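You operate a simulated robot arm through the tools that you are given. There is no shell and no other tool. Be economical: measure what you need, move in short steps, check, and stop when the job is done.

The job below is to be done with a simulated robot arm. You get a single attempt, and the scene is never put back.

Task
Take the luggage tag from the top of the work table and put it on the top shelf of the packing bench. Take the screw box with the smallest size on its label from the shelf under the work table and put it on the tool tray. Open the upper drawer, put the scrubbing brush in the inside of the upper drawer, then shut the drawer. Stack the yellow drink can from the top of the tiered table on top of the silver drink can. Put the packing cube that says "tops" from the big suitcase on top of the seat pad. Fetch the purple cup from the drainer and stand it on top of the green flask. Any order will do. Set down upright: cup.

Only the result counts: the job must be done as asked and must still hold three seconds after the hand-in. Knocking over, shifting, dropping, spilling or breaking anything else fails it.

Robot
A 6-joint arm with a fingered hand on a trunk, on a base that drives. Base frame: it is fixed to the floor where the robot stands at the start and does not move with it; the origin is under the middle of the robot, x ahead of it, y to its left, z up; the surface under the hand at the start is at about z = 0.76. Units: m, degrees, N and s.
With the tool pointing down near the work surface it reaches from about 0.16 to 0.86 m from the robot's upright axis, wherever it stands. Its first joint turns from -166.0 to 166.0 degrees. Places, roughly: cup [-1, -1, 1]; drink can [1, 1, 0.75]; flask (8x8x13 cm) [-1, -0.3, 0.6]; inside of the upper drawer [0.7, -0.6, 0.6]; luggage tag [0.5, 0, 0.75]; packing cube [2, -0.5, 0.5]; screw box [0.5, 0, 0.25]; scrubbing brush (5x4x6 cm) [0.8, 0.6, 0.8]; seat pad (24x17x5 cm) [-1, -3.6, 0.8]; tool tray (32x17x8 cm) [1.3, 1.1, 0.8]; top shelf of the packing bench (84x15 cm) [1.76, 0.24, 1.16]; upper drawer [0.6, -0.6, 0.7]. Payload 5 kg.
The tool frame sits at the grasp point between the pads (the TCP): z along the fingers, y along the line on which they close. The tips reach 0.036 m beyond it. The gripper opens to 0.12 m. The gripper's body begins 0.042 m behind the TCP. The gripper is a hand of 4 fingers: y runs from the thumb to the fingers, the wrist lies at [-0.019, -0.123, -0.211] in the tool frame.
Orientation is told as [roll, pitch, yaw] about the base's x, y, z axes, in that order, counted from this pose: with the fingers straight down and the wrist toward the robot, the tool's x, y and z point along [0, 1, 0], [1, 0, 0] and [0, 0, -1] of the base frame.

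Tools
- The arm moves only by the tool jog_arm. Its argument "increments" is text: rows parted by semicolons, each of 6 numbers parted by spaces: the turn, a rotation vector about the base's x, y, z in degrees, then the shift along the base's x, y, z in m. In form: rx ry rz x y z; .... A call has 1 to 8 rows; each row shifts and turns the commanded pose from where the row before left it. Each row takes 0.2 s and may step no farther than 0.05 m and 8.6 degrees from the row before; otherwise, the whole call is refused. Where a pose cannot be reached the arm comes as near as it can. A force on the tool above 40 N (or 10 N above the force at the start of the call, whichever is more), or a blocked arm, ends the call early, and 0.2 s more pass. In this call time passes only in rows, and 0.2 s behind the last. The reply holds the time, the measured pose of the TCP, the force on the tool along the base axes, the opening and the grip force, in the units named above and with some noise, with the torque about the TCP (base axes, N m) and any sound that the robot's microphone picked up.
- Cameras (640 x 400 px; columns grow to the right, rows downward): "scene" is now at [0.0613, -0.0475, 1.6351]; the picture's right is [-0.84, -0.55, 0.00], its down [-0.51, 0.78, -0.36] and it looks along [0.20, -0.30, -0.93] (base axes); focal length 214 px, centre (320, 200). "wrist" rides on the gripper at [0.073, -0.101, -0.142] in the tool frame; the picture's right is [-0.79, 0.29, -0.54], its down [-0.56, -0.70, 0.44] and it looks along [-0.25, 0.65, 0.71] (tool axes); focal length 280 px, centre (320, 200).
- snapshot(camera): a new picture of that camera. It takes no simulated time.
- raise_lower(by): slides the trunk up (or, below 0, down) by that many m; the arm and the scene camera ride with it, the base frame stays. It gives what a move gives, with no picture.
- drive_base(legs): drives the robot by 1 to 6 legs, each [ahead, turn to the left] in m and degrees, along the robot's own axes; the way and the turn of a leg run together, so that a leg with both is an arc; at most 1.5 m and 180 degrees a leg. The arm and the cameras ride along, it lands a little off, and it stops where it bumps. It gives what a move gives.
- finger_targets(index, middle, ring, thumb_bend, thumb_turn): sets how far each is bent, from 0 (flat) to 1 (curled in); at 0.3 the hand is open as for a grip, at 0.7 the pads meet at the TCP. One left out holds its place. A second passes; each finger stops where it meets its share of the squeeze, and holds until it gets a number again. It is the only way to open and close the hand. It gives what a move gives, with no picture; readings hold the bend of each and the force on the fingers (four entries, about 0 where the hand has none), thumb and palm. thumb_turn goes from beside the hand (0) to across from the fingers (1), as for a grip.
- turn_head(pan, tilt): turns the head with the scene camera to pan (to the left, within 86 degrees either way) and tilt (down, from -29 to 69), counted from straight ahead of the robot. It gives what a move gives.
- point_at(camera, pixels): for up to 12 pixels [column, row] of the newest picture of that camera ("zoom" is the newest enlarged one), the place [x, y, z] in the base frame of the surface seen there, good to about 0.002 m. It takes no simulated time.
- close_up(camera, box): a new picture of the part [left, top, right, bottom] of that camera's present view, enlarged. It takes no simulated time.
- job_done(): hands the job in; it is judged then, once.

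Go step by step. Measure first, check grasps and placings, and put right what went wrong. The budget is 138 turns and 162 pictures, counting those below and the enlarged ones. Unless the task says otherwise, let go and move clear before handing in, and close with one line.

The tools are called as a command line: name --argument value ..., lists and objects as JSON in quotes. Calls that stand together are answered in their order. jog_arm: Moves the arm, as the interface text tells. Its arguments: {"type":"object","properties":{"increments":{"type":"string"}},"required":["increments"]} The other tools are called the same way: raise_lower (by) slides the trunk up or down; finger_targets (index, middle, ring, thumb_bend, thumb_turn) moves the fingers one by one; drive_base (legs) drives the base; turn_head (pan, tilt) turns the head that bears the scene camera; snapshot (camera) takes a picture; point_at (camera, pixels) gives the place of the surface under pixels of a picture; close_up (camera, box) takes an enlarged picture of a part of a camera's view; job_done () hands the job in.

At the start:

```text
time: 0.0
ee_pos: [0.7069, -0.1043, 1.1987]
tool_rot: [-0.1, 0.0, 0.0]
force: [0.1, -0.5, 0.8]
moment: [0.01, -0.02, -0.01]
grip_width: 0.1197
grip_force: 0.1
shape: jaw
bend: [0.3, 0.3, 0.3, 0.3, 0.98]
finger forces: [0.0, 0.0, 0.0, 0.0, 0.1, 0.0]
trunk travel left (down, up): [-0.675, 0.165]
robot x, y, heading: [-0.0024, -0.0007, -0.2]
head pan, tilt: [-56.9, 68.8]
```

scene: 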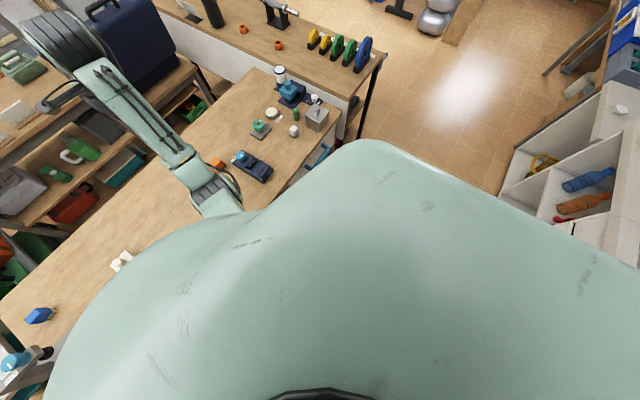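
wrist: 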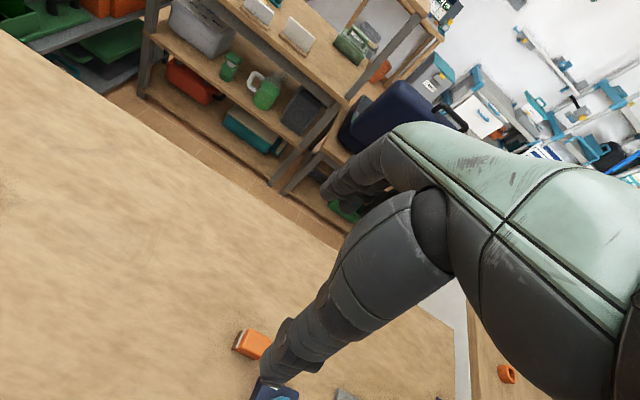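

The first scene picture is mostly the robot's own body, so I'll look straight ahead with a moderate tilt.

turn_head --pan 0 --tilt 35

snapshot --camera "scene"

turn_head --pan 60 --tilt 35

snapshot --camera "scene"

turn_head --pan -60 --tilt 35

snapshot --camera "scene"

```text
time: 1.3
ee_pos: [0.7071, -0.1033, 1.1977]
tool_rot: [0.1, 0.1, 0.0]
force: [0.4, 0.6, 0.1]
moment: [-0.03, 0.02, 0.03]
grip_width: 0.1198
grip_force: 0.1
shape: jaw
bend: [0.3, 0.3, 0.3, 0.3, 0.98]
finger forces: [0.1, 0.1, 0.0, 0.0, 0.0, 0.1]
trunk travel left (down, up): [-0.675, 0.165]
robot x, y, heading: [0.0002, -0.0019, 0.1]
head pan, tilt: [0.0, 35.0]
```

```text
159 pictures are left
```

scene: 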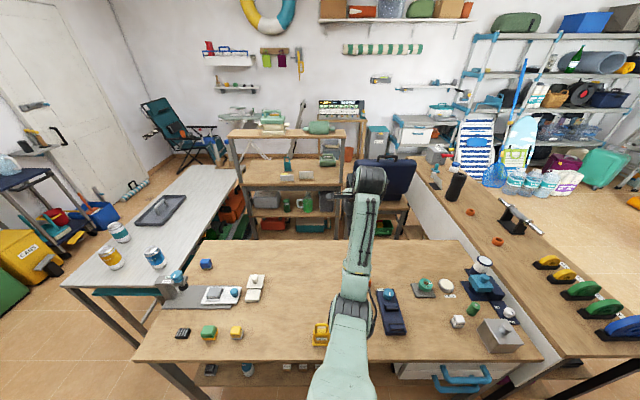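

```text
time: 2.6
ee_pos: [0.7062, -0.1054, 1.1991]
tool_rot: [0.1, 0.0, 0.0]
force: [0.6, 0.0, -0.5]
moment: [-0.03, 0.01, -0.01]
grip_width: 0.1195
grip_force: 0.1
shape: jaw
bend: [0.3, 0.3, 0.3, 0.3, 0.98]
finger forces: [0.1, 0.0, 0.0, 0.0, 0.1, 0.0]
trunk travel left (down, up): [-0.675, 0.165]
robot x, y, heading: [-0.0005, -0.0042, 0.1]
head pan, tilt: [60.0, 35.0]
```

```text
158 pictures are left
```

scene: 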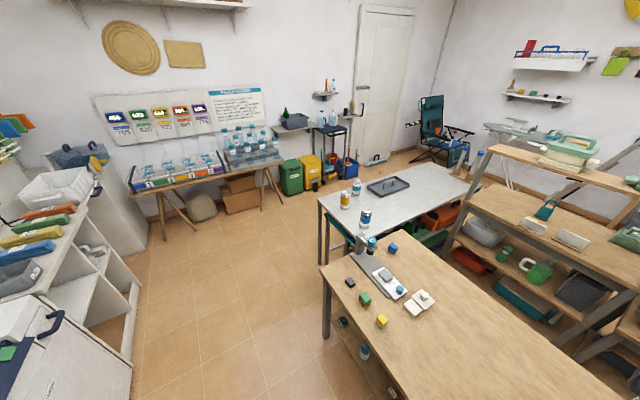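

```text
time: 4.6
ee_pos: [0.7067, -0.1044, 1.1983]
tool_rot: [0.0, 0.0, 0.0]
force: [-0.3, -0.2, -0.4]
moment: [0.0, 0.03, 0.04]
grip_width: 0.1193
grip_force: 0.0
shape: jaw
bend: [0.3, 0.3, 0.3, 0.3, 0.98]
finger forces: [0.0, 0.0, 0.1, 0.1, 0.0, 0.0]
trunk travel left (down, up): [-0.675, 0.165]
robot x, y, heading: [0.0, 0.0013, -0.2]
head pan, tilt: [-60.0, 35.0]
```

```text
157 pictures are left
```

scene: 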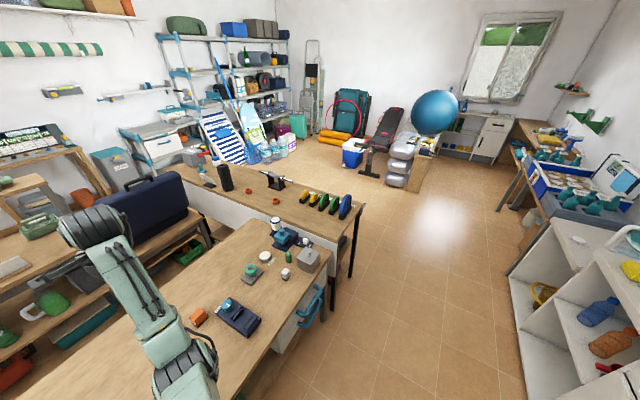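

The work table lies ahead, the can table is to the left and the sink/cups are behind. I'll zoom in on the work table.

turn_head --pan 0 --tilt 45

close_up --camera "scene" --box '[60, 120, 320, 320]'

point_at --camera "zoom" --pixels '[[320, 200]]'

close_up --camera "scene" --box '[320, 120, 580, 320]'

close_up --camera "scene" --box '[100, 230, 330, 400]'

```text
time: 5.9
ee_pos: [0.7064, -0.1035, 1.1996]
tool_rot: [0.0, 0.0, 0.0]
force: [-0.1, -0.2, 0.6]
moment: [0.02, -0.02, -0.01]
grip_width: 0.1197
grip_force: 0.2
shape: jaw
bend: [0.3, 0.3, 0.3, 0.3, 0.98]
finger forces: [0.1, 0.0, 0.1, 0.1, 0.1, 0.0]
trunk travel left (down, up): [-0.675, 0.165]
robot x, y, heading: [0.0058, -0.0007, -0.0]
head pan, tilt: [0.0, 45.0]
```

```text
2.00 times, centred on (190, 220) of scene
```

zoom: 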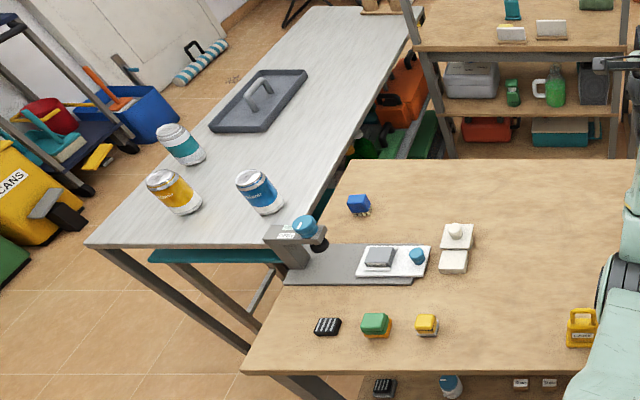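

```text
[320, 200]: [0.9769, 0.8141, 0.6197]
```

```text
2.00 times, centred on (450, 220) of scene
```

zoom: 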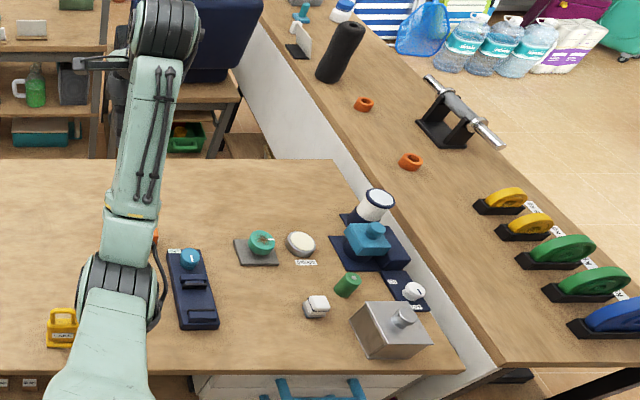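

```text
2.35 times, centred on (215, 315) of scene
```

zoom: 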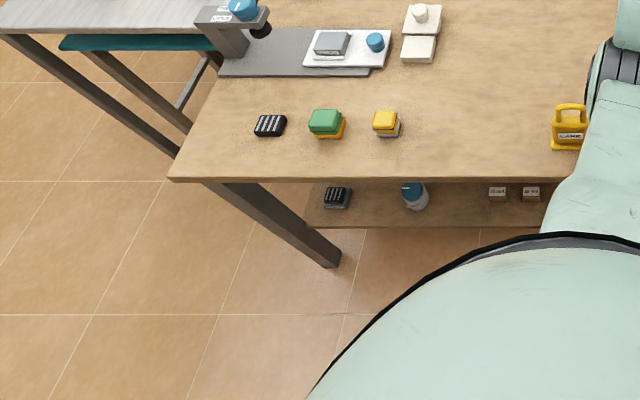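

I'll zoom harder on the unclear items: the yellow object, the cans and the shelf below.

close_up --camera "scene" --box '[270, 230, 350, 300]'

point_at --camera "zoom" --pixels '[[320, 200]]'

close_up --camera "scene" --box '[110, 165, 240, 245]'

point_at --camera "zoom" --pixels '[[90, 140], [110, 190], [130, 260], [160, 50], [180, 90], [200, 140], [380, 170], [450, 270], [475, 270]]'

turn_head --pan 0 --tilt 68

snapshot --camera "scene"

```text
5.71 times, centred on (310, 265) of scene
```

zoom: 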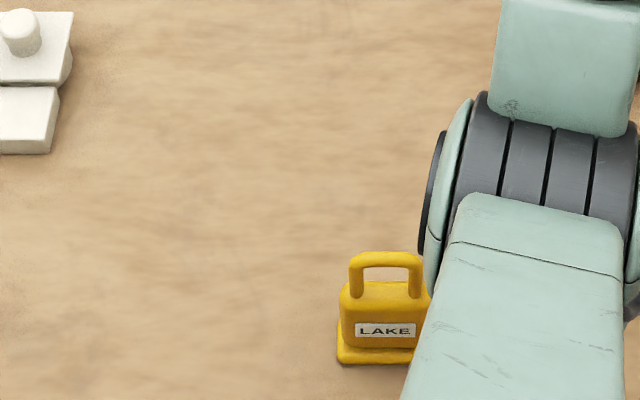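

```text
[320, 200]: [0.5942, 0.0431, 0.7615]
```

```text
4.92 times, centred on (175, 205) of scene
```

zoom: 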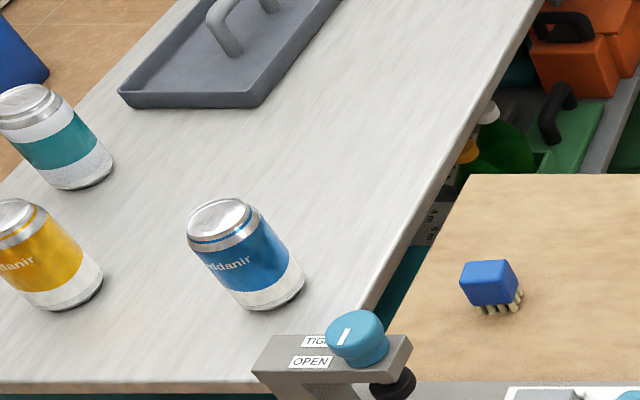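

```text
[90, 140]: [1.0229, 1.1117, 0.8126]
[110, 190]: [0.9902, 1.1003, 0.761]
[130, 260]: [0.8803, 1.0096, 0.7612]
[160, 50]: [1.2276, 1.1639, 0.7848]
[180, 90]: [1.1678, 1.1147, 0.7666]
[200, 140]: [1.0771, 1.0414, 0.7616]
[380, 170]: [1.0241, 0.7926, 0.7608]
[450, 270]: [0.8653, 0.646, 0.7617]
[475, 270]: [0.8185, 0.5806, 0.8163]
```

```text
time: 6.7
ee_pos: [0.7072, -0.1035, 1.1997]
tool_rot: [0.1, 0.0, 0.0]
force: [-1.2, -0.3, 0.1]
moment: [-0.02, -0.01, -0.03]
grip_width: 0.1196
grip_force: 0.0
shape: jaw
bend: [0.3, 0.3, 0.3, 0.3, 0.98]
finger forces: [0.0, 0.0, 0.0, 0.1, 0.0, 0.0]
trunk travel left (down, up): [-0.675, 0.165]
robot x, y, heading: [-0.0003, 0.0029, -0.1]
head pan, tilt: [0.0, 68.0]
```

```text
151 pictures are left
```

scene: 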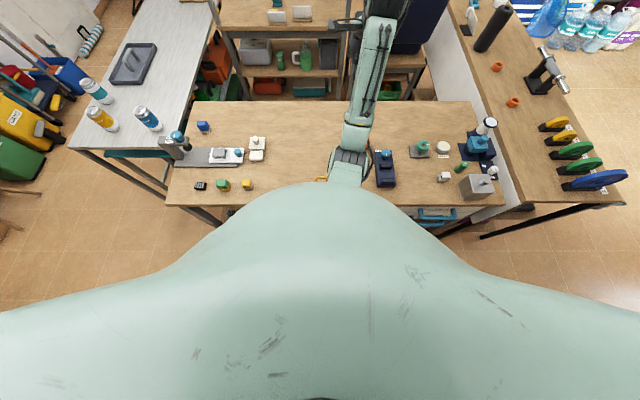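

The LAKE tag is the luggage tag and the blue bristled block is the brush. I'll measure the layout of tables, aisles and shelves.

turn_head --pan 0 --tilt 35

snapshot --camera "scene"

point_at --camera "scene" --pixels '[[135, 358], [200, 242], [460, 242], [540, 356], [62, 286], [237, 175], [190, 168], [236, 186], [250, 238], [420, 190], [560, 350], [445, 165]]'

point_at --camera "scene" --pixels '[[236, 134], [232, 130], [342, 134], [344, 126], [290, 240], [330, 240], [100, 330], [60, 150], [285, 165], [240, 285], [610, 370], [160, 190]]'

close_up --camera "scene" --box '[220, 90, 380, 190]'

```text
time: 7.7
ee_pos: [0.7069, -0.1041, 1.1983]
tool_rot: [0.0, 0.0, 0.0]
force: [-1.0, 0.1, 0.0]
moment: [-0.01, -0.02, -0.01]
grip_width: 0.1195
grip_force: 0.1
shape: jaw
bend: [0.3, 0.3, 0.3, 0.3, 0.98]
finger forces: [0.0, 0.0, 0.0, 0.0, 0.0, 0.0]
trunk travel left (down, up): [-0.675, 0.165]
robot x, y, heading: [-0.0003, -0.0049, 0.2]
head pan, tilt: [0.0, 35.0]
```

```text
150 pictures are left
```

scene: 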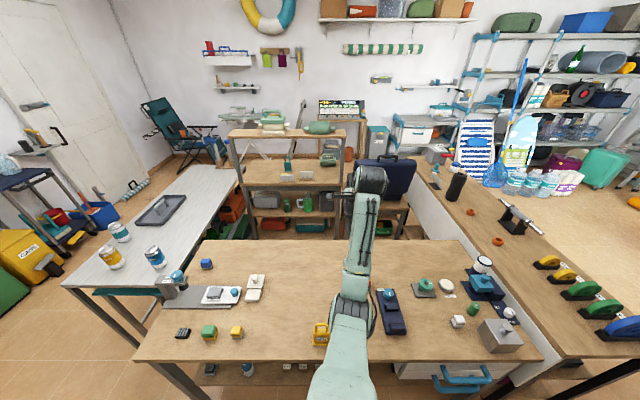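

```text
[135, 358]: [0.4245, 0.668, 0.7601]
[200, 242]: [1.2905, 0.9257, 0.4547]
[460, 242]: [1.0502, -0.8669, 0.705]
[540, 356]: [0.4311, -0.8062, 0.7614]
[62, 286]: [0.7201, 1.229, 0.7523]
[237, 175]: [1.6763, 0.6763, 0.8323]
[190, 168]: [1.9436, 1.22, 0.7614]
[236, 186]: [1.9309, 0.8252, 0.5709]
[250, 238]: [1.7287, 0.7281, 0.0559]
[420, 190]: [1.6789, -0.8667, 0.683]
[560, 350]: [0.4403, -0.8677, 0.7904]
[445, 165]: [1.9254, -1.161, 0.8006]
```

```text
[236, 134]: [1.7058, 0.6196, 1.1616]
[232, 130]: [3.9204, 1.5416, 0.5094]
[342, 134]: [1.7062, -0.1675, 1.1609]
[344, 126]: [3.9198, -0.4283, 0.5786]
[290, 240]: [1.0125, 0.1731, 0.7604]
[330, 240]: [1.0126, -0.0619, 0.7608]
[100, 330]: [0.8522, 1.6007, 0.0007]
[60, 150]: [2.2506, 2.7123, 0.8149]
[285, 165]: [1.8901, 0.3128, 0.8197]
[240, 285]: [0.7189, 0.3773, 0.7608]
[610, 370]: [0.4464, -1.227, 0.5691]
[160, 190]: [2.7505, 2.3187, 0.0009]
```

```text
4.00 times, centred on (300, 140) of scene
```

zoom: 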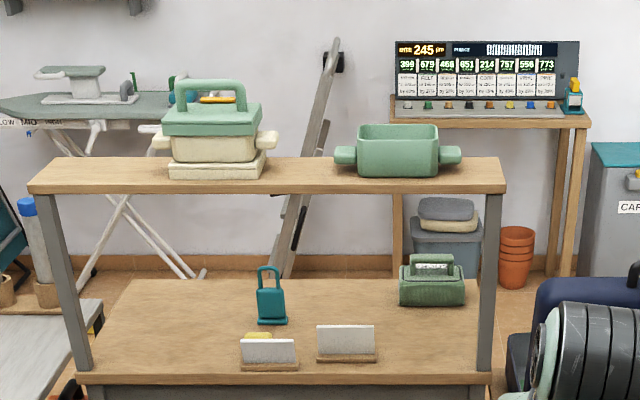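

I now have the main layout: bench top shelf at x≈1.7–1.84, wall at x≈3.92. Next, the sides.

turn_head --pan 86 --tilt 40

snapshot --camera "scene"

point_at --camera "scene" --pixels '[[100, 330], [160, 260], [200, 240], [130, 290], [320, 250], [320, 350], [290, 200], [400, 200], [440, 160], [40, 160], [240, 210], [500, 330]]'

turn_head --pan -86 --tilt 40

snapshot --camera "scene"

point_at --camera "scene" --pixels '[[100, 330], [160, 260], [200, 240], [130, 290], [320, 250], [320, 350], [290, 200], [400, 200], [440, 160], [420, 260], [240, 210], [450, 300]]'

```text
time: 9.3
ee_pos: [0.7076, -0.1045, 1.1981]
tool_rot: [0.0, 0.0, 0.0]
force: [0.0, -0.8, -0.4]
moment: [-0.02, -0.02, -0.02]
grip_width: 0.1194
grip_force: 0.0
shape: jaw
bend: [0.3, 0.3, 0.3, 0.3, 0.98]
finger forces: [0.1, 0.0, 0.1, 0.0, 0.0, 0.0]
trunk travel left (down, up): [-0.675, 0.165]
robot x, y, heading: [0.0004, -0.0013, -0.0]
head pan, tilt: [85.9, 40.0]
```

```text
148 pictures are left
```

scene: 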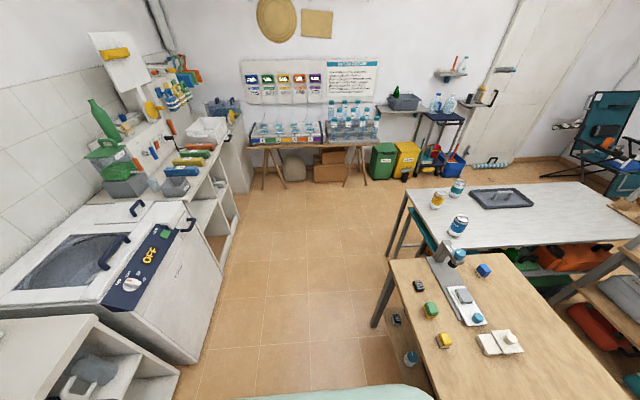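

```text
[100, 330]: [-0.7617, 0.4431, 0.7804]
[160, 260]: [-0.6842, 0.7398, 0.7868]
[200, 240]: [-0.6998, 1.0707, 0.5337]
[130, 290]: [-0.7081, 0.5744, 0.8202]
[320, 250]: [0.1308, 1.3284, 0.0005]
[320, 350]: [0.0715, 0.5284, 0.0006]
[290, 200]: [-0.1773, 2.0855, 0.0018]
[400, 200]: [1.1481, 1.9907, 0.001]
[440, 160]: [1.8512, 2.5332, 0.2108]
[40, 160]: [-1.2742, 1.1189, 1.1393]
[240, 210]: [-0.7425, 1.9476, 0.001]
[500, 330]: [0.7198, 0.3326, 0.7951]
```

```text
time: 11.9
ee_pos: [0.7059, -0.1039, 1.1986]
tool_rot: [0.0, 0.0, 0.0]
force: [-0.3, -0.5, -0.5]
moment: [0.02, -0.02, 0.03]
grip_width: 0.1197
grip_force: 0.0
shape: jaw
bend: [0.3, 0.3, 0.3, 0.3, 0.98]
finger forces: [0.0, 0.1, 0.0, 0.0, 0.0, 0.1]
trunk travel left (down, up): [-0.675, 0.165]
robot x, y, heading: [0.0013, -0.0041, 0.1]
head pan, tilt: [-85.9, 40.0]
```

```text
147 pictures are left
```

scene: 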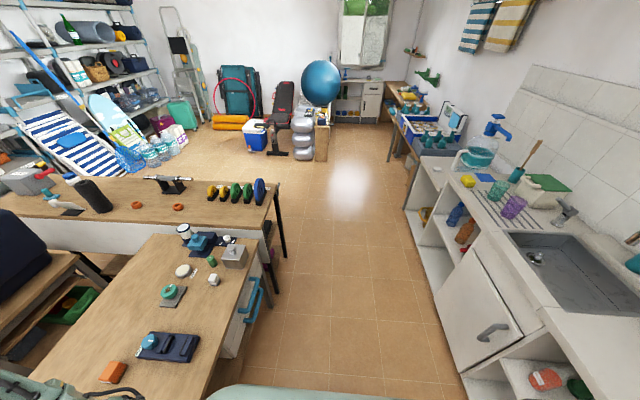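

```text
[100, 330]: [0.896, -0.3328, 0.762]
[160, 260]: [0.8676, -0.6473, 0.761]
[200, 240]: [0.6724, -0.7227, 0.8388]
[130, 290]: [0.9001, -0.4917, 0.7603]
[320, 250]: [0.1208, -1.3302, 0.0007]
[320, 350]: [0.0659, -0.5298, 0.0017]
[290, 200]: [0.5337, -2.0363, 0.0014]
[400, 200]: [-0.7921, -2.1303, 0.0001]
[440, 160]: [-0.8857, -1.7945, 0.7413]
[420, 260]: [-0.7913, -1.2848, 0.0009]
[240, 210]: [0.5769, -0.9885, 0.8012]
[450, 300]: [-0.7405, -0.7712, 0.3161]
```

The purple cup is near pixel (513,207). I'll zoom in on that and the far right corner.

close_up --camera "scene" --box '[430, 120, 610, 230]'

point_at --camera "zoom" --pixels '[[290, 310], [270, 340], [250, 370], [320, 290]]'

close_up --camera "scene" --box '[320, 60, 480, 160]'

point_at --camera "zoom" --pixels '[[300, 330], [350, 200], [480, 250], [250, 100]]'

close_up --camera "scene" --box '[0, 130, 160, 230]'

close_up --camera "scene" --box '[120, 210, 300, 330]'

```text
3.56 times, centred on (520, 175) of scene
```

zoom: 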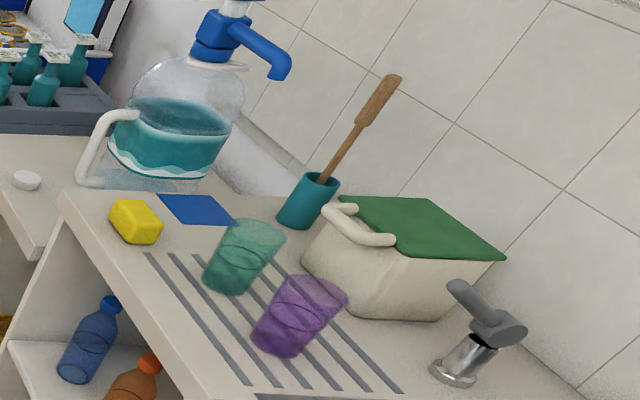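

```text
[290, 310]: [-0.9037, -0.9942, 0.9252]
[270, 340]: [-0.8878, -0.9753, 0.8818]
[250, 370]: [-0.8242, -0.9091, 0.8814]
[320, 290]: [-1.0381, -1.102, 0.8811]
```

```text
4.00 times, centred on (400, 110) of scene
```

zoom: 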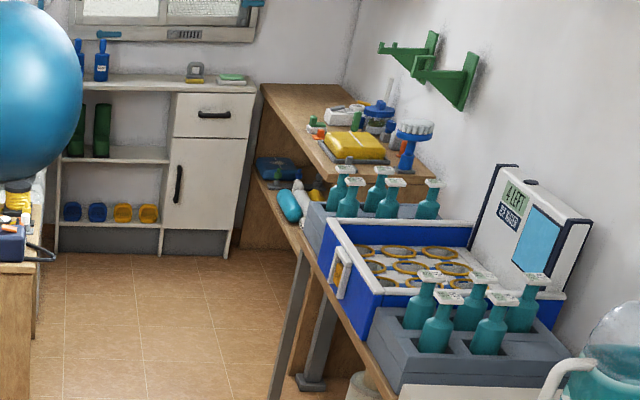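

```text
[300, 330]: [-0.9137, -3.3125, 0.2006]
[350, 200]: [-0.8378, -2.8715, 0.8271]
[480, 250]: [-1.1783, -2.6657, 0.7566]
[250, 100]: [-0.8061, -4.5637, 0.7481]
```

```text
4.00 times, centred on (80, 180) of scene
```

zoom: 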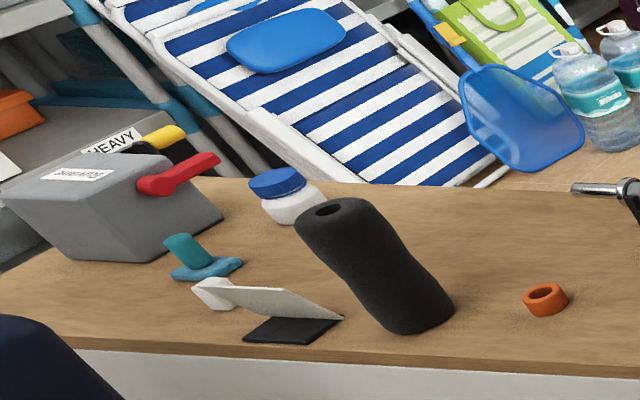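

```text
3.33 times, centred on (210, 270) of scene
```

zoom: 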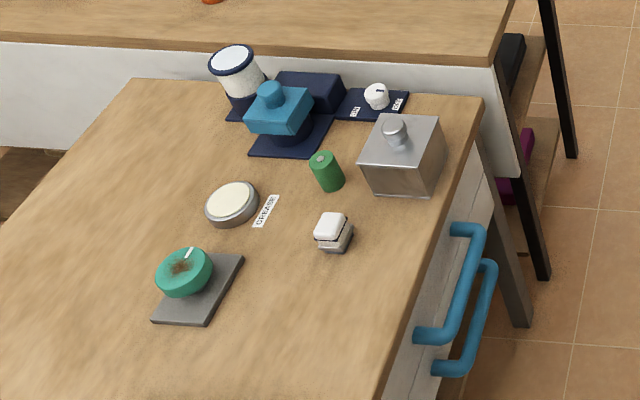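

The drawers have two stacked blue bar handles. I'll measure handles, and look at them enlarged.

close_up --camera "scene" --box '[200, 240, 300, 330]'

turn_head --pan -50 --tilt 50

close_up --camera "scene" --box '[250, 180, 410, 280]'

```text
4.44 times, centred on (250, 285) of scene
```

zoom: 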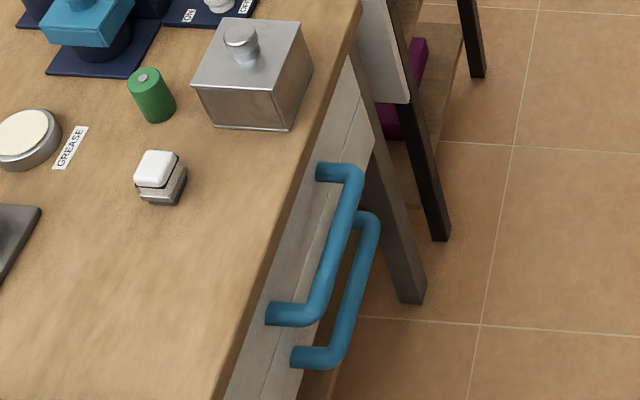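

```text
time: 12.9
ee_pos: [0.7074, -0.1046, 1.1994]
tool_rot: [0.0, 0.0, 0.1]
force: [0.9, 0.4, -0.2]
moment: [0.0, -0.02, -0.01]
grip_width: 0.1196
grip_force: 0.1
shape: jaw
bend: [0.3, 0.3, 0.3, 0.3, 0.98]
finger forces: [0.1, 0.0, 0.0, 0.0, 0.1, 0.1]
trunk travel left (down, up): [-0.675, 0.165]
robot x, y, heading: [0.0013, -0.0022, -0.0]
head pan, tilt: [-50.0, 50.0]
```

```text
4.00 times, centred on (330, 230) of scene
```

zoom: 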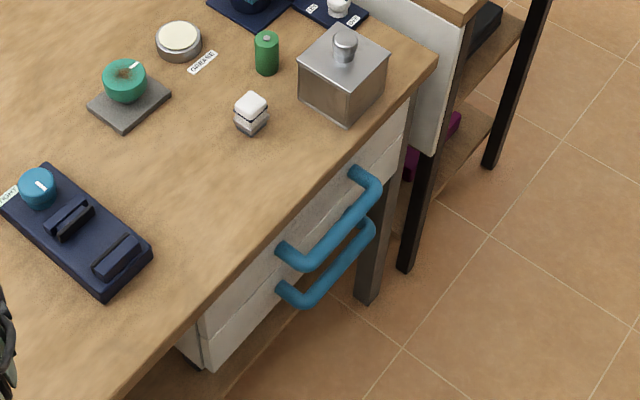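

point_at --camera "zoom" --pixels '[[298, 258], [330, 240], [370, 195], [355, 170], [280, 248], [305, 300], [340, 260], [370, 230], [240, 280], [310, 205], [225, 330], [400, 130]]'

snapshot --camera "wrist"

```text
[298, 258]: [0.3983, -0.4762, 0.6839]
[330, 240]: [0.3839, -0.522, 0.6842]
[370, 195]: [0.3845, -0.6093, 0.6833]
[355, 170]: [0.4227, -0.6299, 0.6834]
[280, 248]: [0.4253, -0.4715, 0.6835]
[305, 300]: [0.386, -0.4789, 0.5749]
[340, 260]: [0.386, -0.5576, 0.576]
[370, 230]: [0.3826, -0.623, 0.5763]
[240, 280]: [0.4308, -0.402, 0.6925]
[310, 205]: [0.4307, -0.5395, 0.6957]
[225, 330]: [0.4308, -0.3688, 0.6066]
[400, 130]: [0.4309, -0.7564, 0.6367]
```

```text
140 pictures are left
```

wrist: 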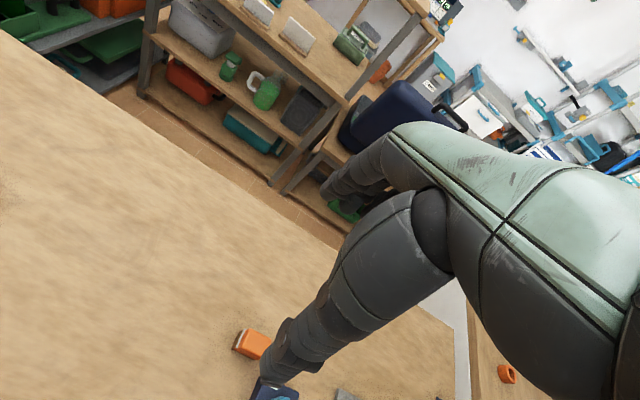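

Upper handle bar is centred near (0.385, −0.55, 0.675), with the drawer front at x=0.431. I'll swing the arm over there with fingers pitched forward, up high, before descending.

jog_arm --increments "0 -8.5 0 -0.04 -0.02 0; 0 -8.5 0 -0.04 -0.02 0; 0 -8.5 0 -0.045 -0.02 0; 0 -8.5 0 -0.045 -0.02 0; 0 -8.5 0 -0.04 -0.03 0; 0 -8.5 0 -0.04 -0.03 0; 0 -8.5 0 -0.04 -0.03 0; 0 -8.5 0 -0.04 -0.03 0"

snapshot --camera "scene"

snapshot --camera "wrist"

```text
time: 14.7
ee_pos: [0.3751, -0.305, 1.1989]
tool_rot: [0.1, -68.1, -0.2]
force: [-0.9, -0.2, 0.2]
moment: [-0.03, -0.01, 0.03]
grip_width: 0.1199
grip_force: 0.1
shape: jaw
bend: [0.3, 0.3, 0.3, 0.3, 0.98]
finger forces: [0.0, 0.0, 0.1, 0.0, 0.0, 0.0]
trunk travel left (down, up): [-0.675, 0.165]
robot x, y, heading: [0.0001, 0.003, -0.1]
head pan, tilt: [-50.0, 50.0]
```

```text
139 pictures are left
```

scene: 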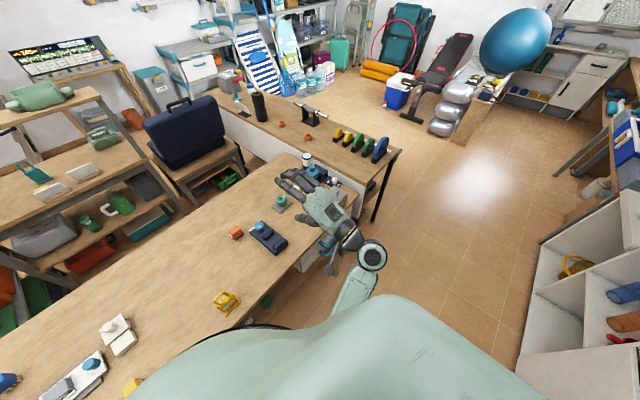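

```text
138 pictures are left
```

wrist: 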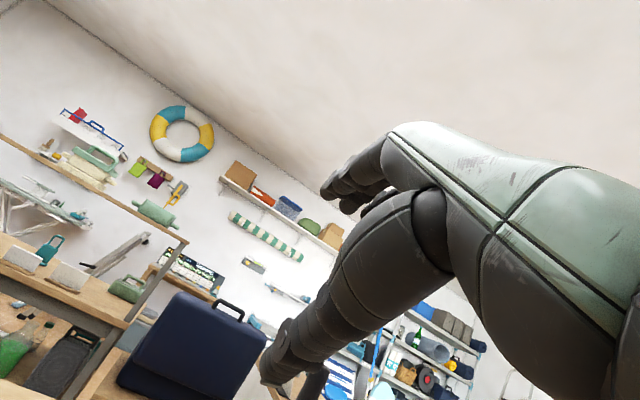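

Arm behaves. I'll finish the pitch, move to x≈0.30, y≈−0.55, then lower the trunk.

jog_arm --increments "0 -7.3 0 -0.025 -0.045 0; 0 -7.3 0 -0.025 -0.05 0; 0 -7.3 0 -0.025 -0.05 0; 0 0 0 0 -0.05 0; 0 0 0 0 -0.05 0"

raise_lower --by -0.4

snapshot --camera "scene"

snapshot --camera "wrist"

```text
refused: row 1 steps farther than a row can; nothing moved
```

```text
time: 18.6
ee_pos: [0.3761, -0.3035, 0.8006]
tool_rot: [0.0, -68.0, 0.1]
force: [1.0, 0.3, 0.4]
moment: [-0.01, 0.02, 0.01]
grip_width: 0.1199
grip_force: 0.0
shape: jaw
bend: [0.3, 0.3, 0.3, 0.3, 0.98]
finger forces: [0.1, 0.0, 0.0, 0.0, 0.1, 0.1]
trunk travel left (down, up): [-0.275, 0.565]
robot x, y, heading: [-0.0001, -0.0016, 0.1]
head pan, tilt: [-50.0, 50.0]
```

```text
137 pictures are left
```

scene: 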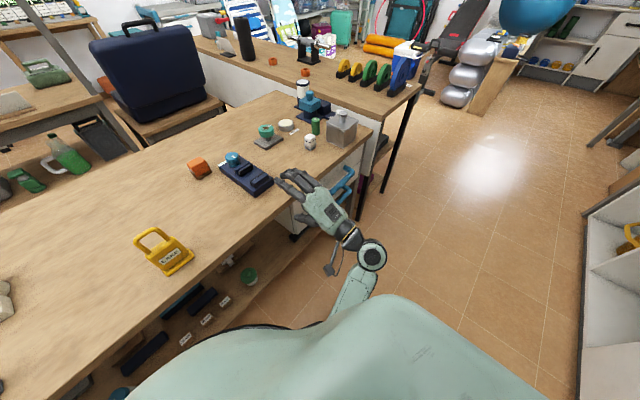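

```text
136 pictures are left
```

wrist: 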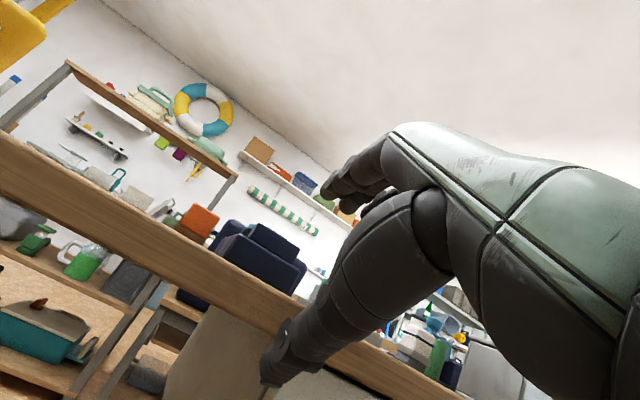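

The jog was refused (step size) but the trunk came down; nothing touched. I'll redo the sideways move with legal steps.

jog_arm --increments "0 -7.3 0 -0.0127 -0.041 0; 0 -7.3 0 -0.0127 -0.041 0; 0 -7.4 0 -0.0127 -0.041 0; 0 0 0 -0.0127 -0.041 0; 0 0 0 -0.0127 -0.041 0; 0 0 0 -0.0127 -0.041 -0.01; 0 0 0 0 0 -0.045; 0 0 0 0 0 -0.045"

snapshot --camera "wrist"

close_up --camera "scene" --box '[260, 120, 440, 240]'

```text
time: 20.4
ee_pos: [0.3, -0.5499, 0.7005]
tool_rot: [-129.2, -90.1, 129.4]
force: [-0.1, -0.1, -0.3]
moment: [0.02, -0.03, 0.0]
grip_width: 0.12
grip_force: 0.1
shape: jaw
bend: [0.3, 0.3, 0.3, 0.3, 0.98]
finger forces: [0.0, 0.0, 0.0, 0.0, 0.0, 0.0]
trunk travel left (down, up): [-0.275, 0.565]
robot x, y, heading: [-0.0003, 0.0006, 0.1]
head pan, tilt: [-50.0, 50.0]
```

```text
135 pictures are left
```

wrist: 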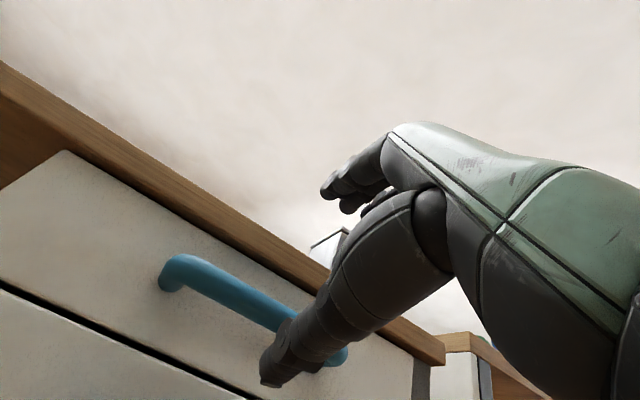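

```text
3.33 times, centred on (350, 180) of scene
```

zoom: 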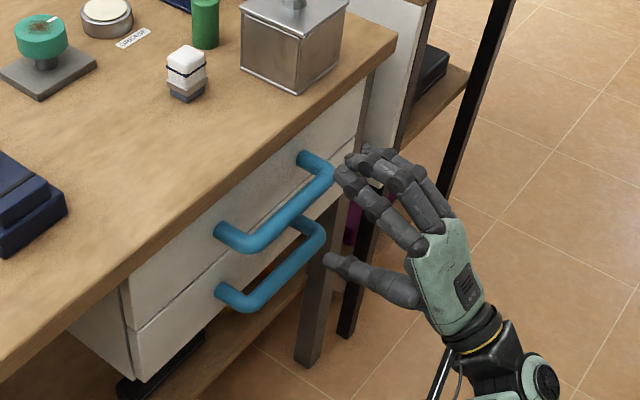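

The hand faces the upper bar with the thumb below. I'll drop 2 cm and advance onto the bar.

jog_arm --increments "0 0 0 0 0 -0.022; 0 0 0 0.04 0 0; 0 0 0 0.038 0 0"

close_up --camera "scene" --box '[260, 120, 440, 240]'

```text
time: 21.2
ee_pos: [0.3793, -0.5495, 0.6765]
tool_rot: [24.2, -90.0, -24.1]
force: [-0.4, 0.1, -0.4]
moment: [0.01, -0.02, -0.03]
grip_width: 0.1199
grip_force: 0.0
shape: jaw
bend: [0.3, 0.3, 0.3, 0.3, 0.98]
finger forces: [0.1, 0.1, 0.0, 0.1, 0.0, 0.0]
trunk travel left (down, up): [-0.275, 0.565]
robot x, y, heading: [0.0024, 0.002, 0.1]
head pan, tilt: [-50.0, 50.0]
```

```text
3.33 times, centred on (350, 180) of scene
```

zoom: 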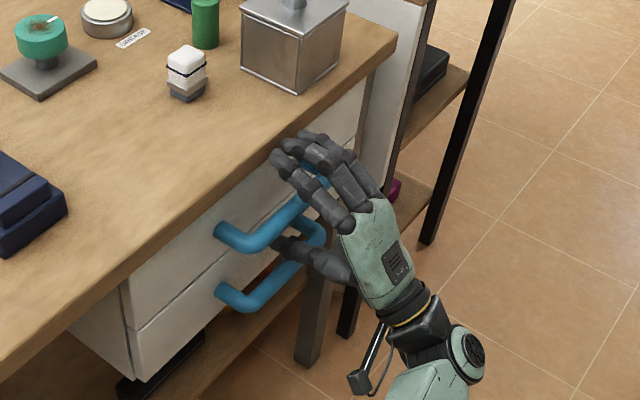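

Fingers straddle the bar with no contact; close the hand.

finger_targets --index 0.7 --middle 0.7 --ring 0.7 --thumb_bend 0.7

close_up --camera "scene" --box '[260, 120, 440, 240]'

```text
time: 22.2
ee_pos: [0.3788, -0.55, 0.676]
tool_rot: [50.1, -89.9, -50.1]
force: [2.4, -0.9, -5.1]
moment: [-0.02, 0.04, 0.04]
grip_width: 0.0113
grip_force: 2.8
shape: fingers
bend: [0.7, 0.7, 0.7, 0.67, 0.98]
finger forces: [0.0, 0.0, 0.1, 0.1, 6.0, 0.1]
trunk travel left (down, up): [-0.275, 0.565]
robot x, y, heading: [0.0026, 0.004, -0.1]
head pan, tilt: [-50.0, 50.0]
```

```text
3.33 times, centred on (350, 180) of scene
```

zoom: 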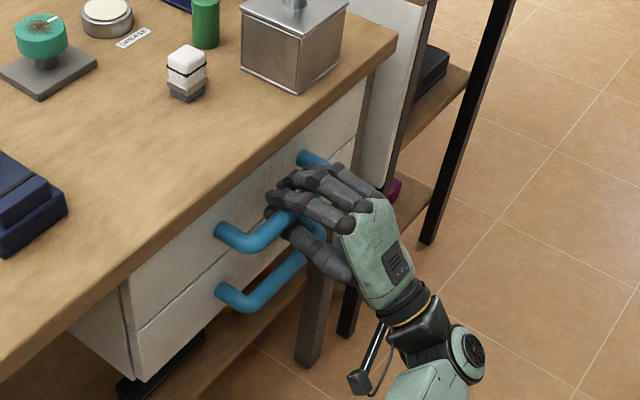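

The thumb presses the bar; the fingers hook over it. Curl the fingers a bit more and pull.

finger_targets --index 0.85 --middle 0.85 --ring 0.85

jog_arm --increments "0 0 0 -0.03 0 0; 0 0 0 -0.03 0 0; 0 0 0 -0.03 0 0"

close_up --camera "scene" --box '[260, 120, 440, 240]'

```text
time: 23.2
ee_pos: [0.3772, -0.5496, 0.6796]
tool_rot: [-134.4, -89.9, 134.3]
force: [-1.1, -2.4, 13.0]
moment: [-0.39, 0.32, 0.44]
grip_width: 0.0037
grip_force: 24.5
shape: fingers
bend: [0.78, 0.76, 0.75, 0.68, 0.97]
finger forces: [8.6, 7.0, 8.7, 0.1, 24.2, 0.0]
trunk travel left (down, up): [-0.275, 0.565]
robot x, y, heading: [0.0014, 0.0001, -0.1]
head pan, tilt: [-50.0, 50.0]
```

```text
time: 24.0
ee_pos: [0.2869, -0.5516, 0.6774]
tool_rot: [161.4, -89.9, -161.4]
force: [-2.8, -7.2, 14.1]
moment: [-0.46, 0.39, 0.47]
grip_width: 0.0037
grip_force: 26.1
shape: fingers
bend: [0.78, 0.76, 0.75, 0.68, 0.98]
finger forces: [9.0, 7.0, 9.2, 0.0, 27.6, 0.0]
trunk travel left (down, up): [-0.275, 0.565]
robot x, y, heading: [-0.0016, 0.001, -0.1]
head pan, tilt: [-50.0, 50.0]
```

```text
3.33 times, centred on (350, 180) of scene
```

zoom: 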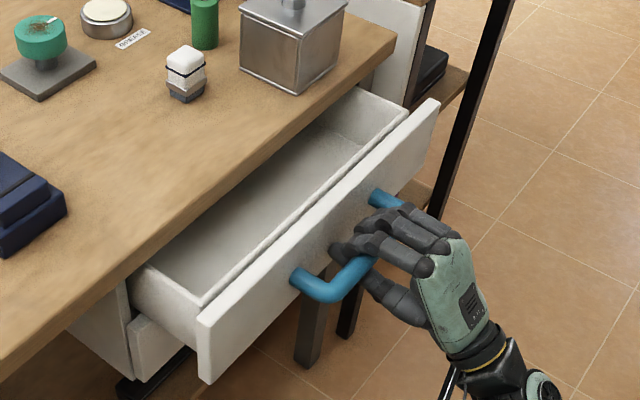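

The drawer slides open 9 cm. Pull further.

jog_arm --increments "0 0 0 -0.03 0 0; 0 0 0 -0.03 0 0; 0 0 0 -0.03 0 0; 0 0 0 -0.03 0 0; 0 0 0 -0.02 0 0"

snapshot --camera "scene"

```text
time: 25.2
ee_pos: [0.1468, -0.5508, 0.6784]
tool_rot: [-126.9, -89.9, 127.0]
force: [0.1, -4.0, 15.9]
moment: [-0.41, 0.25, 0.47]
grip_width: 0.0036
grip_force: 25.0
shape: fingers
bend: [0.78, 0.76, 0.75, 0.68, 0.98]
finger forces: [9.7, 6.9, 9.1, 0.0, 24.6, 0.0]
trunk travel left (down, up): [-0.275, 0.565]
robot x, y, heading: [-0.0004, -0.001, 0.0]
head pan, tilt: [-50.0, 50.0]
```

```text
130 pictures are left
```

scene: 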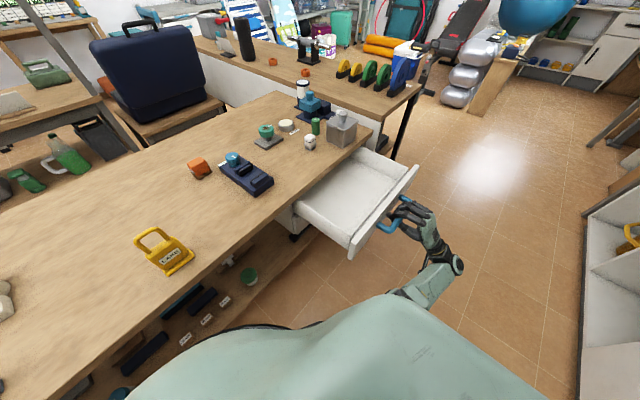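

Drawer is open 23 cm with clear inside. Release and back off.

finger_targets --index 0.3 --middle 0.3 --ring 0.3 --thumb_bend 0.3

jog_arm --increments "0 0 0 -0.04 0 0; 0 0 0 -0.04 0 0; 0 0 0 -0.01 0.03 0.02; 0 0 0 0 0 0.05"

point_at --camera "scene" --pixels '[[345, 195], [370, 175], [330, 205], [412, 180], [350, 240], [248, 277], [205, 320], [225, 300], [185, 338], [212, 297], [165, 262], [175, 245]]'

close_up --camera "scene" --box '[90, 200, 290, 380]'

```text
time: 26.2
ee_pos: [0.1478, -0.5505, 0.6762]
tool_rot: [83.7, -90.0, -83.6]
force: [0.1, 0.0, 0.7]
moment: [0.0, 0.02, 0.02]
grip_width: 0.1231
grip_force: 0.0
shape: fingers
bend: [0.3, 0.3, 0.3, 0.3, 0.98]
finger forces: [0.1, 0.1, 0.0, 0.0, 0.0, 0.1]
trunk travel left (down, up): [-0.275, 0.565]
robot x, y, heading: [-0.0019, -0.0009, 0.4]
head pan, tilt: [-50.0, 50.0]
```

```text
time: 27.2
ee_pos: [0.0699, -0.5095, 0.7635]
tool_rot: [104.2, -89.9, -104.3]
force: [-0.4, 0.7, 1.0]
moment: [-0.02, -0.01, 0.03]
grip_width: 0.1235
grip_force: 0.0
shape: fingers
bend: [0.3, 0.3, 0.3, 0.3, 0.98]
finger forces: [0.0, 0.1, 0.1, 0.0, 0.1, 0.1]
out of reach, approached as far as the arm can: row 2
trunk travel left (down, up): [-0.275, 0.565]
robot x, y, heading: [-0.0006, 0.002, 0.2]
head pan, tilt: [-50.0, 50.0]
```

```text
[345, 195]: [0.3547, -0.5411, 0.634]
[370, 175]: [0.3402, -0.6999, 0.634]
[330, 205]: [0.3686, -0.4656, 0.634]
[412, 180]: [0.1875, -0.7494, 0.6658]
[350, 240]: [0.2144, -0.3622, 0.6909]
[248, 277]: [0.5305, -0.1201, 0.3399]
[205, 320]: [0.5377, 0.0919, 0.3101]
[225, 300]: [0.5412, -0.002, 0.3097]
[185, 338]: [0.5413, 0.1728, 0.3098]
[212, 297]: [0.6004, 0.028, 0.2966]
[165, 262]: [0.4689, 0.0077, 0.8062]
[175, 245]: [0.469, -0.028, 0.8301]
```

```text
2.22 times, centred on (190, 290) of scene
```

zoom: 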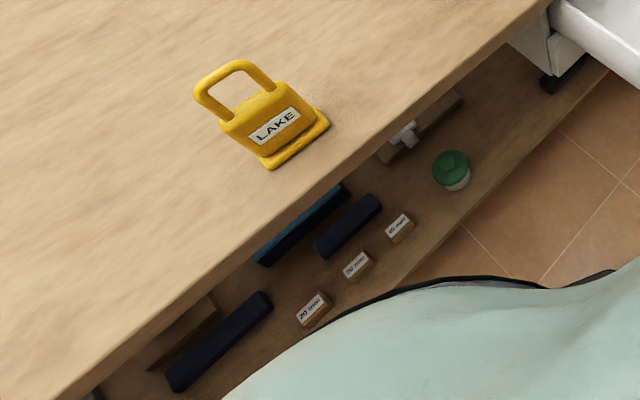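

The screw boxes sit at about (0.54, 0.17/0.09/0.0, 0.31). Read their labels.

close_up --camera "scene" --box '[170, 285, 240, 350]'

```text
6.15 times, centred on (205, 318) of scene
```

zoom: 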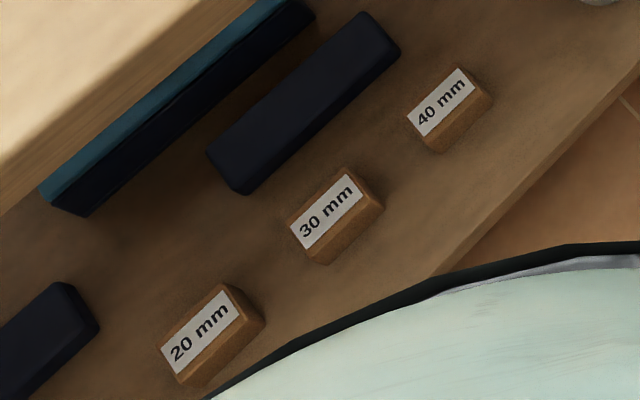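

Leftmost box is 20 mm, the smallest. Now for the brush: raise the trunk, and bring the arm back to a tool-down posture in front.

raise_lower --by 0.4

jog_arm --increments "0 8.5 0 0.045 0.02 0; 0 8.5 0 0.045 0.02 0; 0 8.5 0 0.045 0.02 0; 0 8.5 0 0.045 0.02 0; 0 8.5 0 0.045 0.02 0; 0 8.5 0 0.045 0.02 0; 0 8.5 0 0.03 0.04 0; 0 8.5 0 0.03 0.04 0"

jog_arm --increments "0 8.5 0 0.03 0.04 0; 0 8.5 0 0.02 0.045 0; 0 5 0 0.02 0.045 0; 0 0 0 0.02 0.045 0"

```text
time: 31.0
ee_pos: [0.0702, -0.5099, 1.1626]
tool_rot: [87.7, -90.0, -87.7]
force: [0.8, -0.6, 0.0]
moment: [0.0, 0.01, 0.0]
grip_width: 0.1235
grip_force: 0.1
shape: fingers
bend: [0.3, 0.3, 0.3, 0.3, 0.98]
finger forces: [0.0, 0.0, 0.0, 0.1, 0.0, 0.0]
trunk travel left (down, up): [-0.675, 0.165]
robot x, y, heading: [0.0005, -0.0001, 0.1]
head pan, tilt: [-50.0, 50.0]
```

```text
time: 32.8
ee_pos: [0.4, -0.3085, 1.16]
tool_rot: [-0.1, -21.8, -0.1]
force: [0.4, -0.3, 0.0]
moment: [-0.01, 0.03, 0.03]
grip_width: 0.1233
grip_force: 0.1
shape: fingers
bend: [0.3, 0.3, 0.3, 0.3, 0.98]
finger forces: [0.1, 0.0, 0.0, 0.0, 0.0, 0.0]
trunk travel left (down, up): [-0.675, 0.165]
robot x, y, heading: [-0.0005, 0.0023, 0.1]
head pan, tilt: [-50.0, 50.0]
```

```text
time: 33.8
ee_pos: [0.5319, -0.1451, 1.0815]
tool_rot: [0.0, 0.1, 0.0]
force: [0.2, 0.8, 0.3]
moment: [-0.04, 0.01, 0.03]
grip_width: 0.1234
grip_force: 0.0
shape: fingers
bend: [0.3, 0.3, 0.3, 0.3, 0.98]
finger forces: [0.0, 0.0, 0.0, 0.0, 0.1, 0.0]
out of reach, approached as far as the arm can: row 1, 2, 3
trunk travel left (down, up): [-0.675, 0.165]
robot x, y, heading: [-0.0006, 0.0009, -0.2]
head pan, tilt: [-50.0, 50.0]
```

Now drive to be in front of the brush (y≈0.48).

drive_base --legs '[[0, 90], [0.5, 0], [0, -90]]'

turn_head --pan 10 --tilt 45

snapshot --camera "scene"

```text
time: 46.0
ee_pos: [0.5333, 0.356, 1.0812]
tool_rot: [0.0, 0.0, -0.1]
force: [-0.3, -0.2, -0.7]
moment: [0.03, 0.02, 0.01]
grip_width: 0.1234
grip_force: 0.1
shape: fingers
bend: [0.3, 0.3, 0.3, 0.3, 0.98]
finger forces: [0.0, 0.1, 0.0, 0.0, 0.1, 0.1]
trunk travel left (down, up): [-0.675, 0.165]
robot x, y, heading: [0.0042, 0.5034, 0.1]
head pan, tilt: [-50.0, 50.0]
```

```text
time: 47.3
ee_pos: [0.533, 0.3553, 1.0817]
tool_rot: [-0.1, 0.0, 0.0]
force: [-0.2, 0.1, 0.2]
moment: [0.01, -0.01, 0.03]
grip_width: 0.1235
grip_force: 0.0
shape: fingers
bend: [0.3, 0.3, 0.3, 0.3, 0.98]
finger forces: [0.1, 0.1, 0.0, 0.1, 0.0, 0.0]
trunk travel left (down, up): [-0.675, 0.165]
robot x, y, heading: [0.0055, 0.5076, -0.2]
head pan, tilt: [10.0, 45.0]
```

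```text
127 pictures are left
```

scene: 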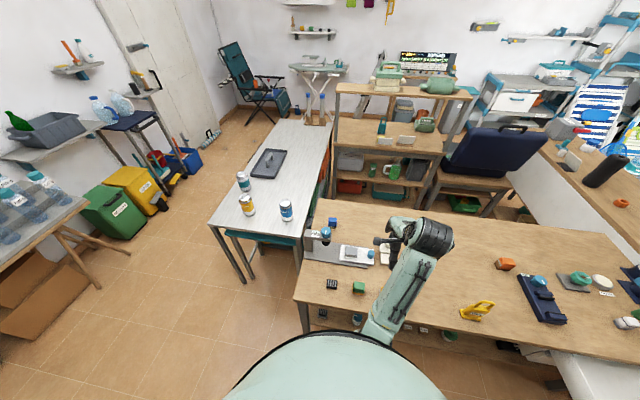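

close_up --camera "scene" --box '[290, 200, 400, 300]'

point_at --camera "zoom" --pixels '[[236, 95], [232, 108], [247, 103], [225, 92], [245, 120], [130, 180], [290, 210], [180, 250], [180, 320], [290, 340]]'

close_up --camera "scene" --box '[205, 130, 325, 250]'

point_at --camera "zoom" --pixels '[[190, 230], [220, 350], [215, 410], [440, 370], [420, 70]]'

```text
4.00 times, centred on (345, 250) of scene
```

zoom: 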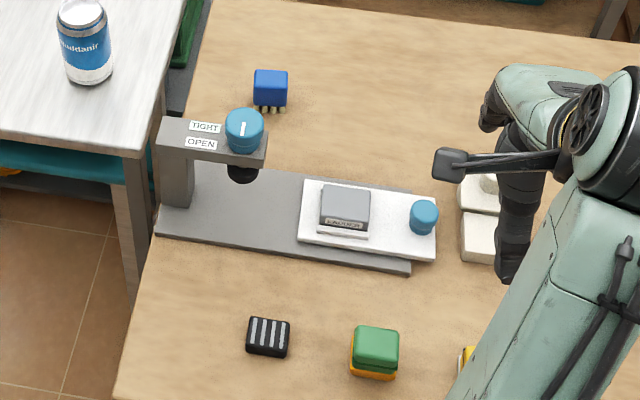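

```text
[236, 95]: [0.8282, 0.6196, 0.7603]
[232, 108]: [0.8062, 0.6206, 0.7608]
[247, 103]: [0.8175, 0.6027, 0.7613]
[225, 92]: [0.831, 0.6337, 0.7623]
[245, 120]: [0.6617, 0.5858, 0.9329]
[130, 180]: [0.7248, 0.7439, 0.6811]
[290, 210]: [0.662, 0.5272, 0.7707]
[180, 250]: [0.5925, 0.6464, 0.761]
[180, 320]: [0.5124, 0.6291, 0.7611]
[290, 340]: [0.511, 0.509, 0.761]
```

```text
3.33 times, centred on (265, 190) of scene
```

zoom: 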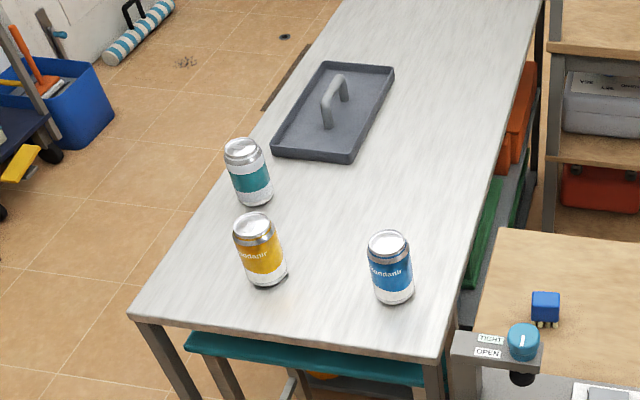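

```text
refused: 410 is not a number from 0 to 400
```

The brush is at zoom (270,87) behind the clamp (top z≈0.93), so I'll approach with wrist toward −y. Measure the brush exactly.

close_up --camera "scene" --box '[310, 200, 360, 240]'

point_at --camera "scene" --pixels '[[333, 221], [330, 219], [336, 219], [333, 224], [333, 227]]'

```text
10.00 times, centred on (335, 220) of scene
```

zoom: 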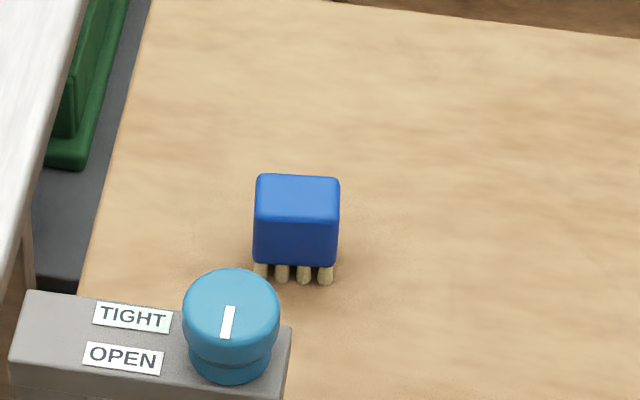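

```text
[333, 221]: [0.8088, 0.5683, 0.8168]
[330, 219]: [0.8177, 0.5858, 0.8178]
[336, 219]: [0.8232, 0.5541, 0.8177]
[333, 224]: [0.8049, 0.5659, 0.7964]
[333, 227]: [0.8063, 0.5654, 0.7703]
```

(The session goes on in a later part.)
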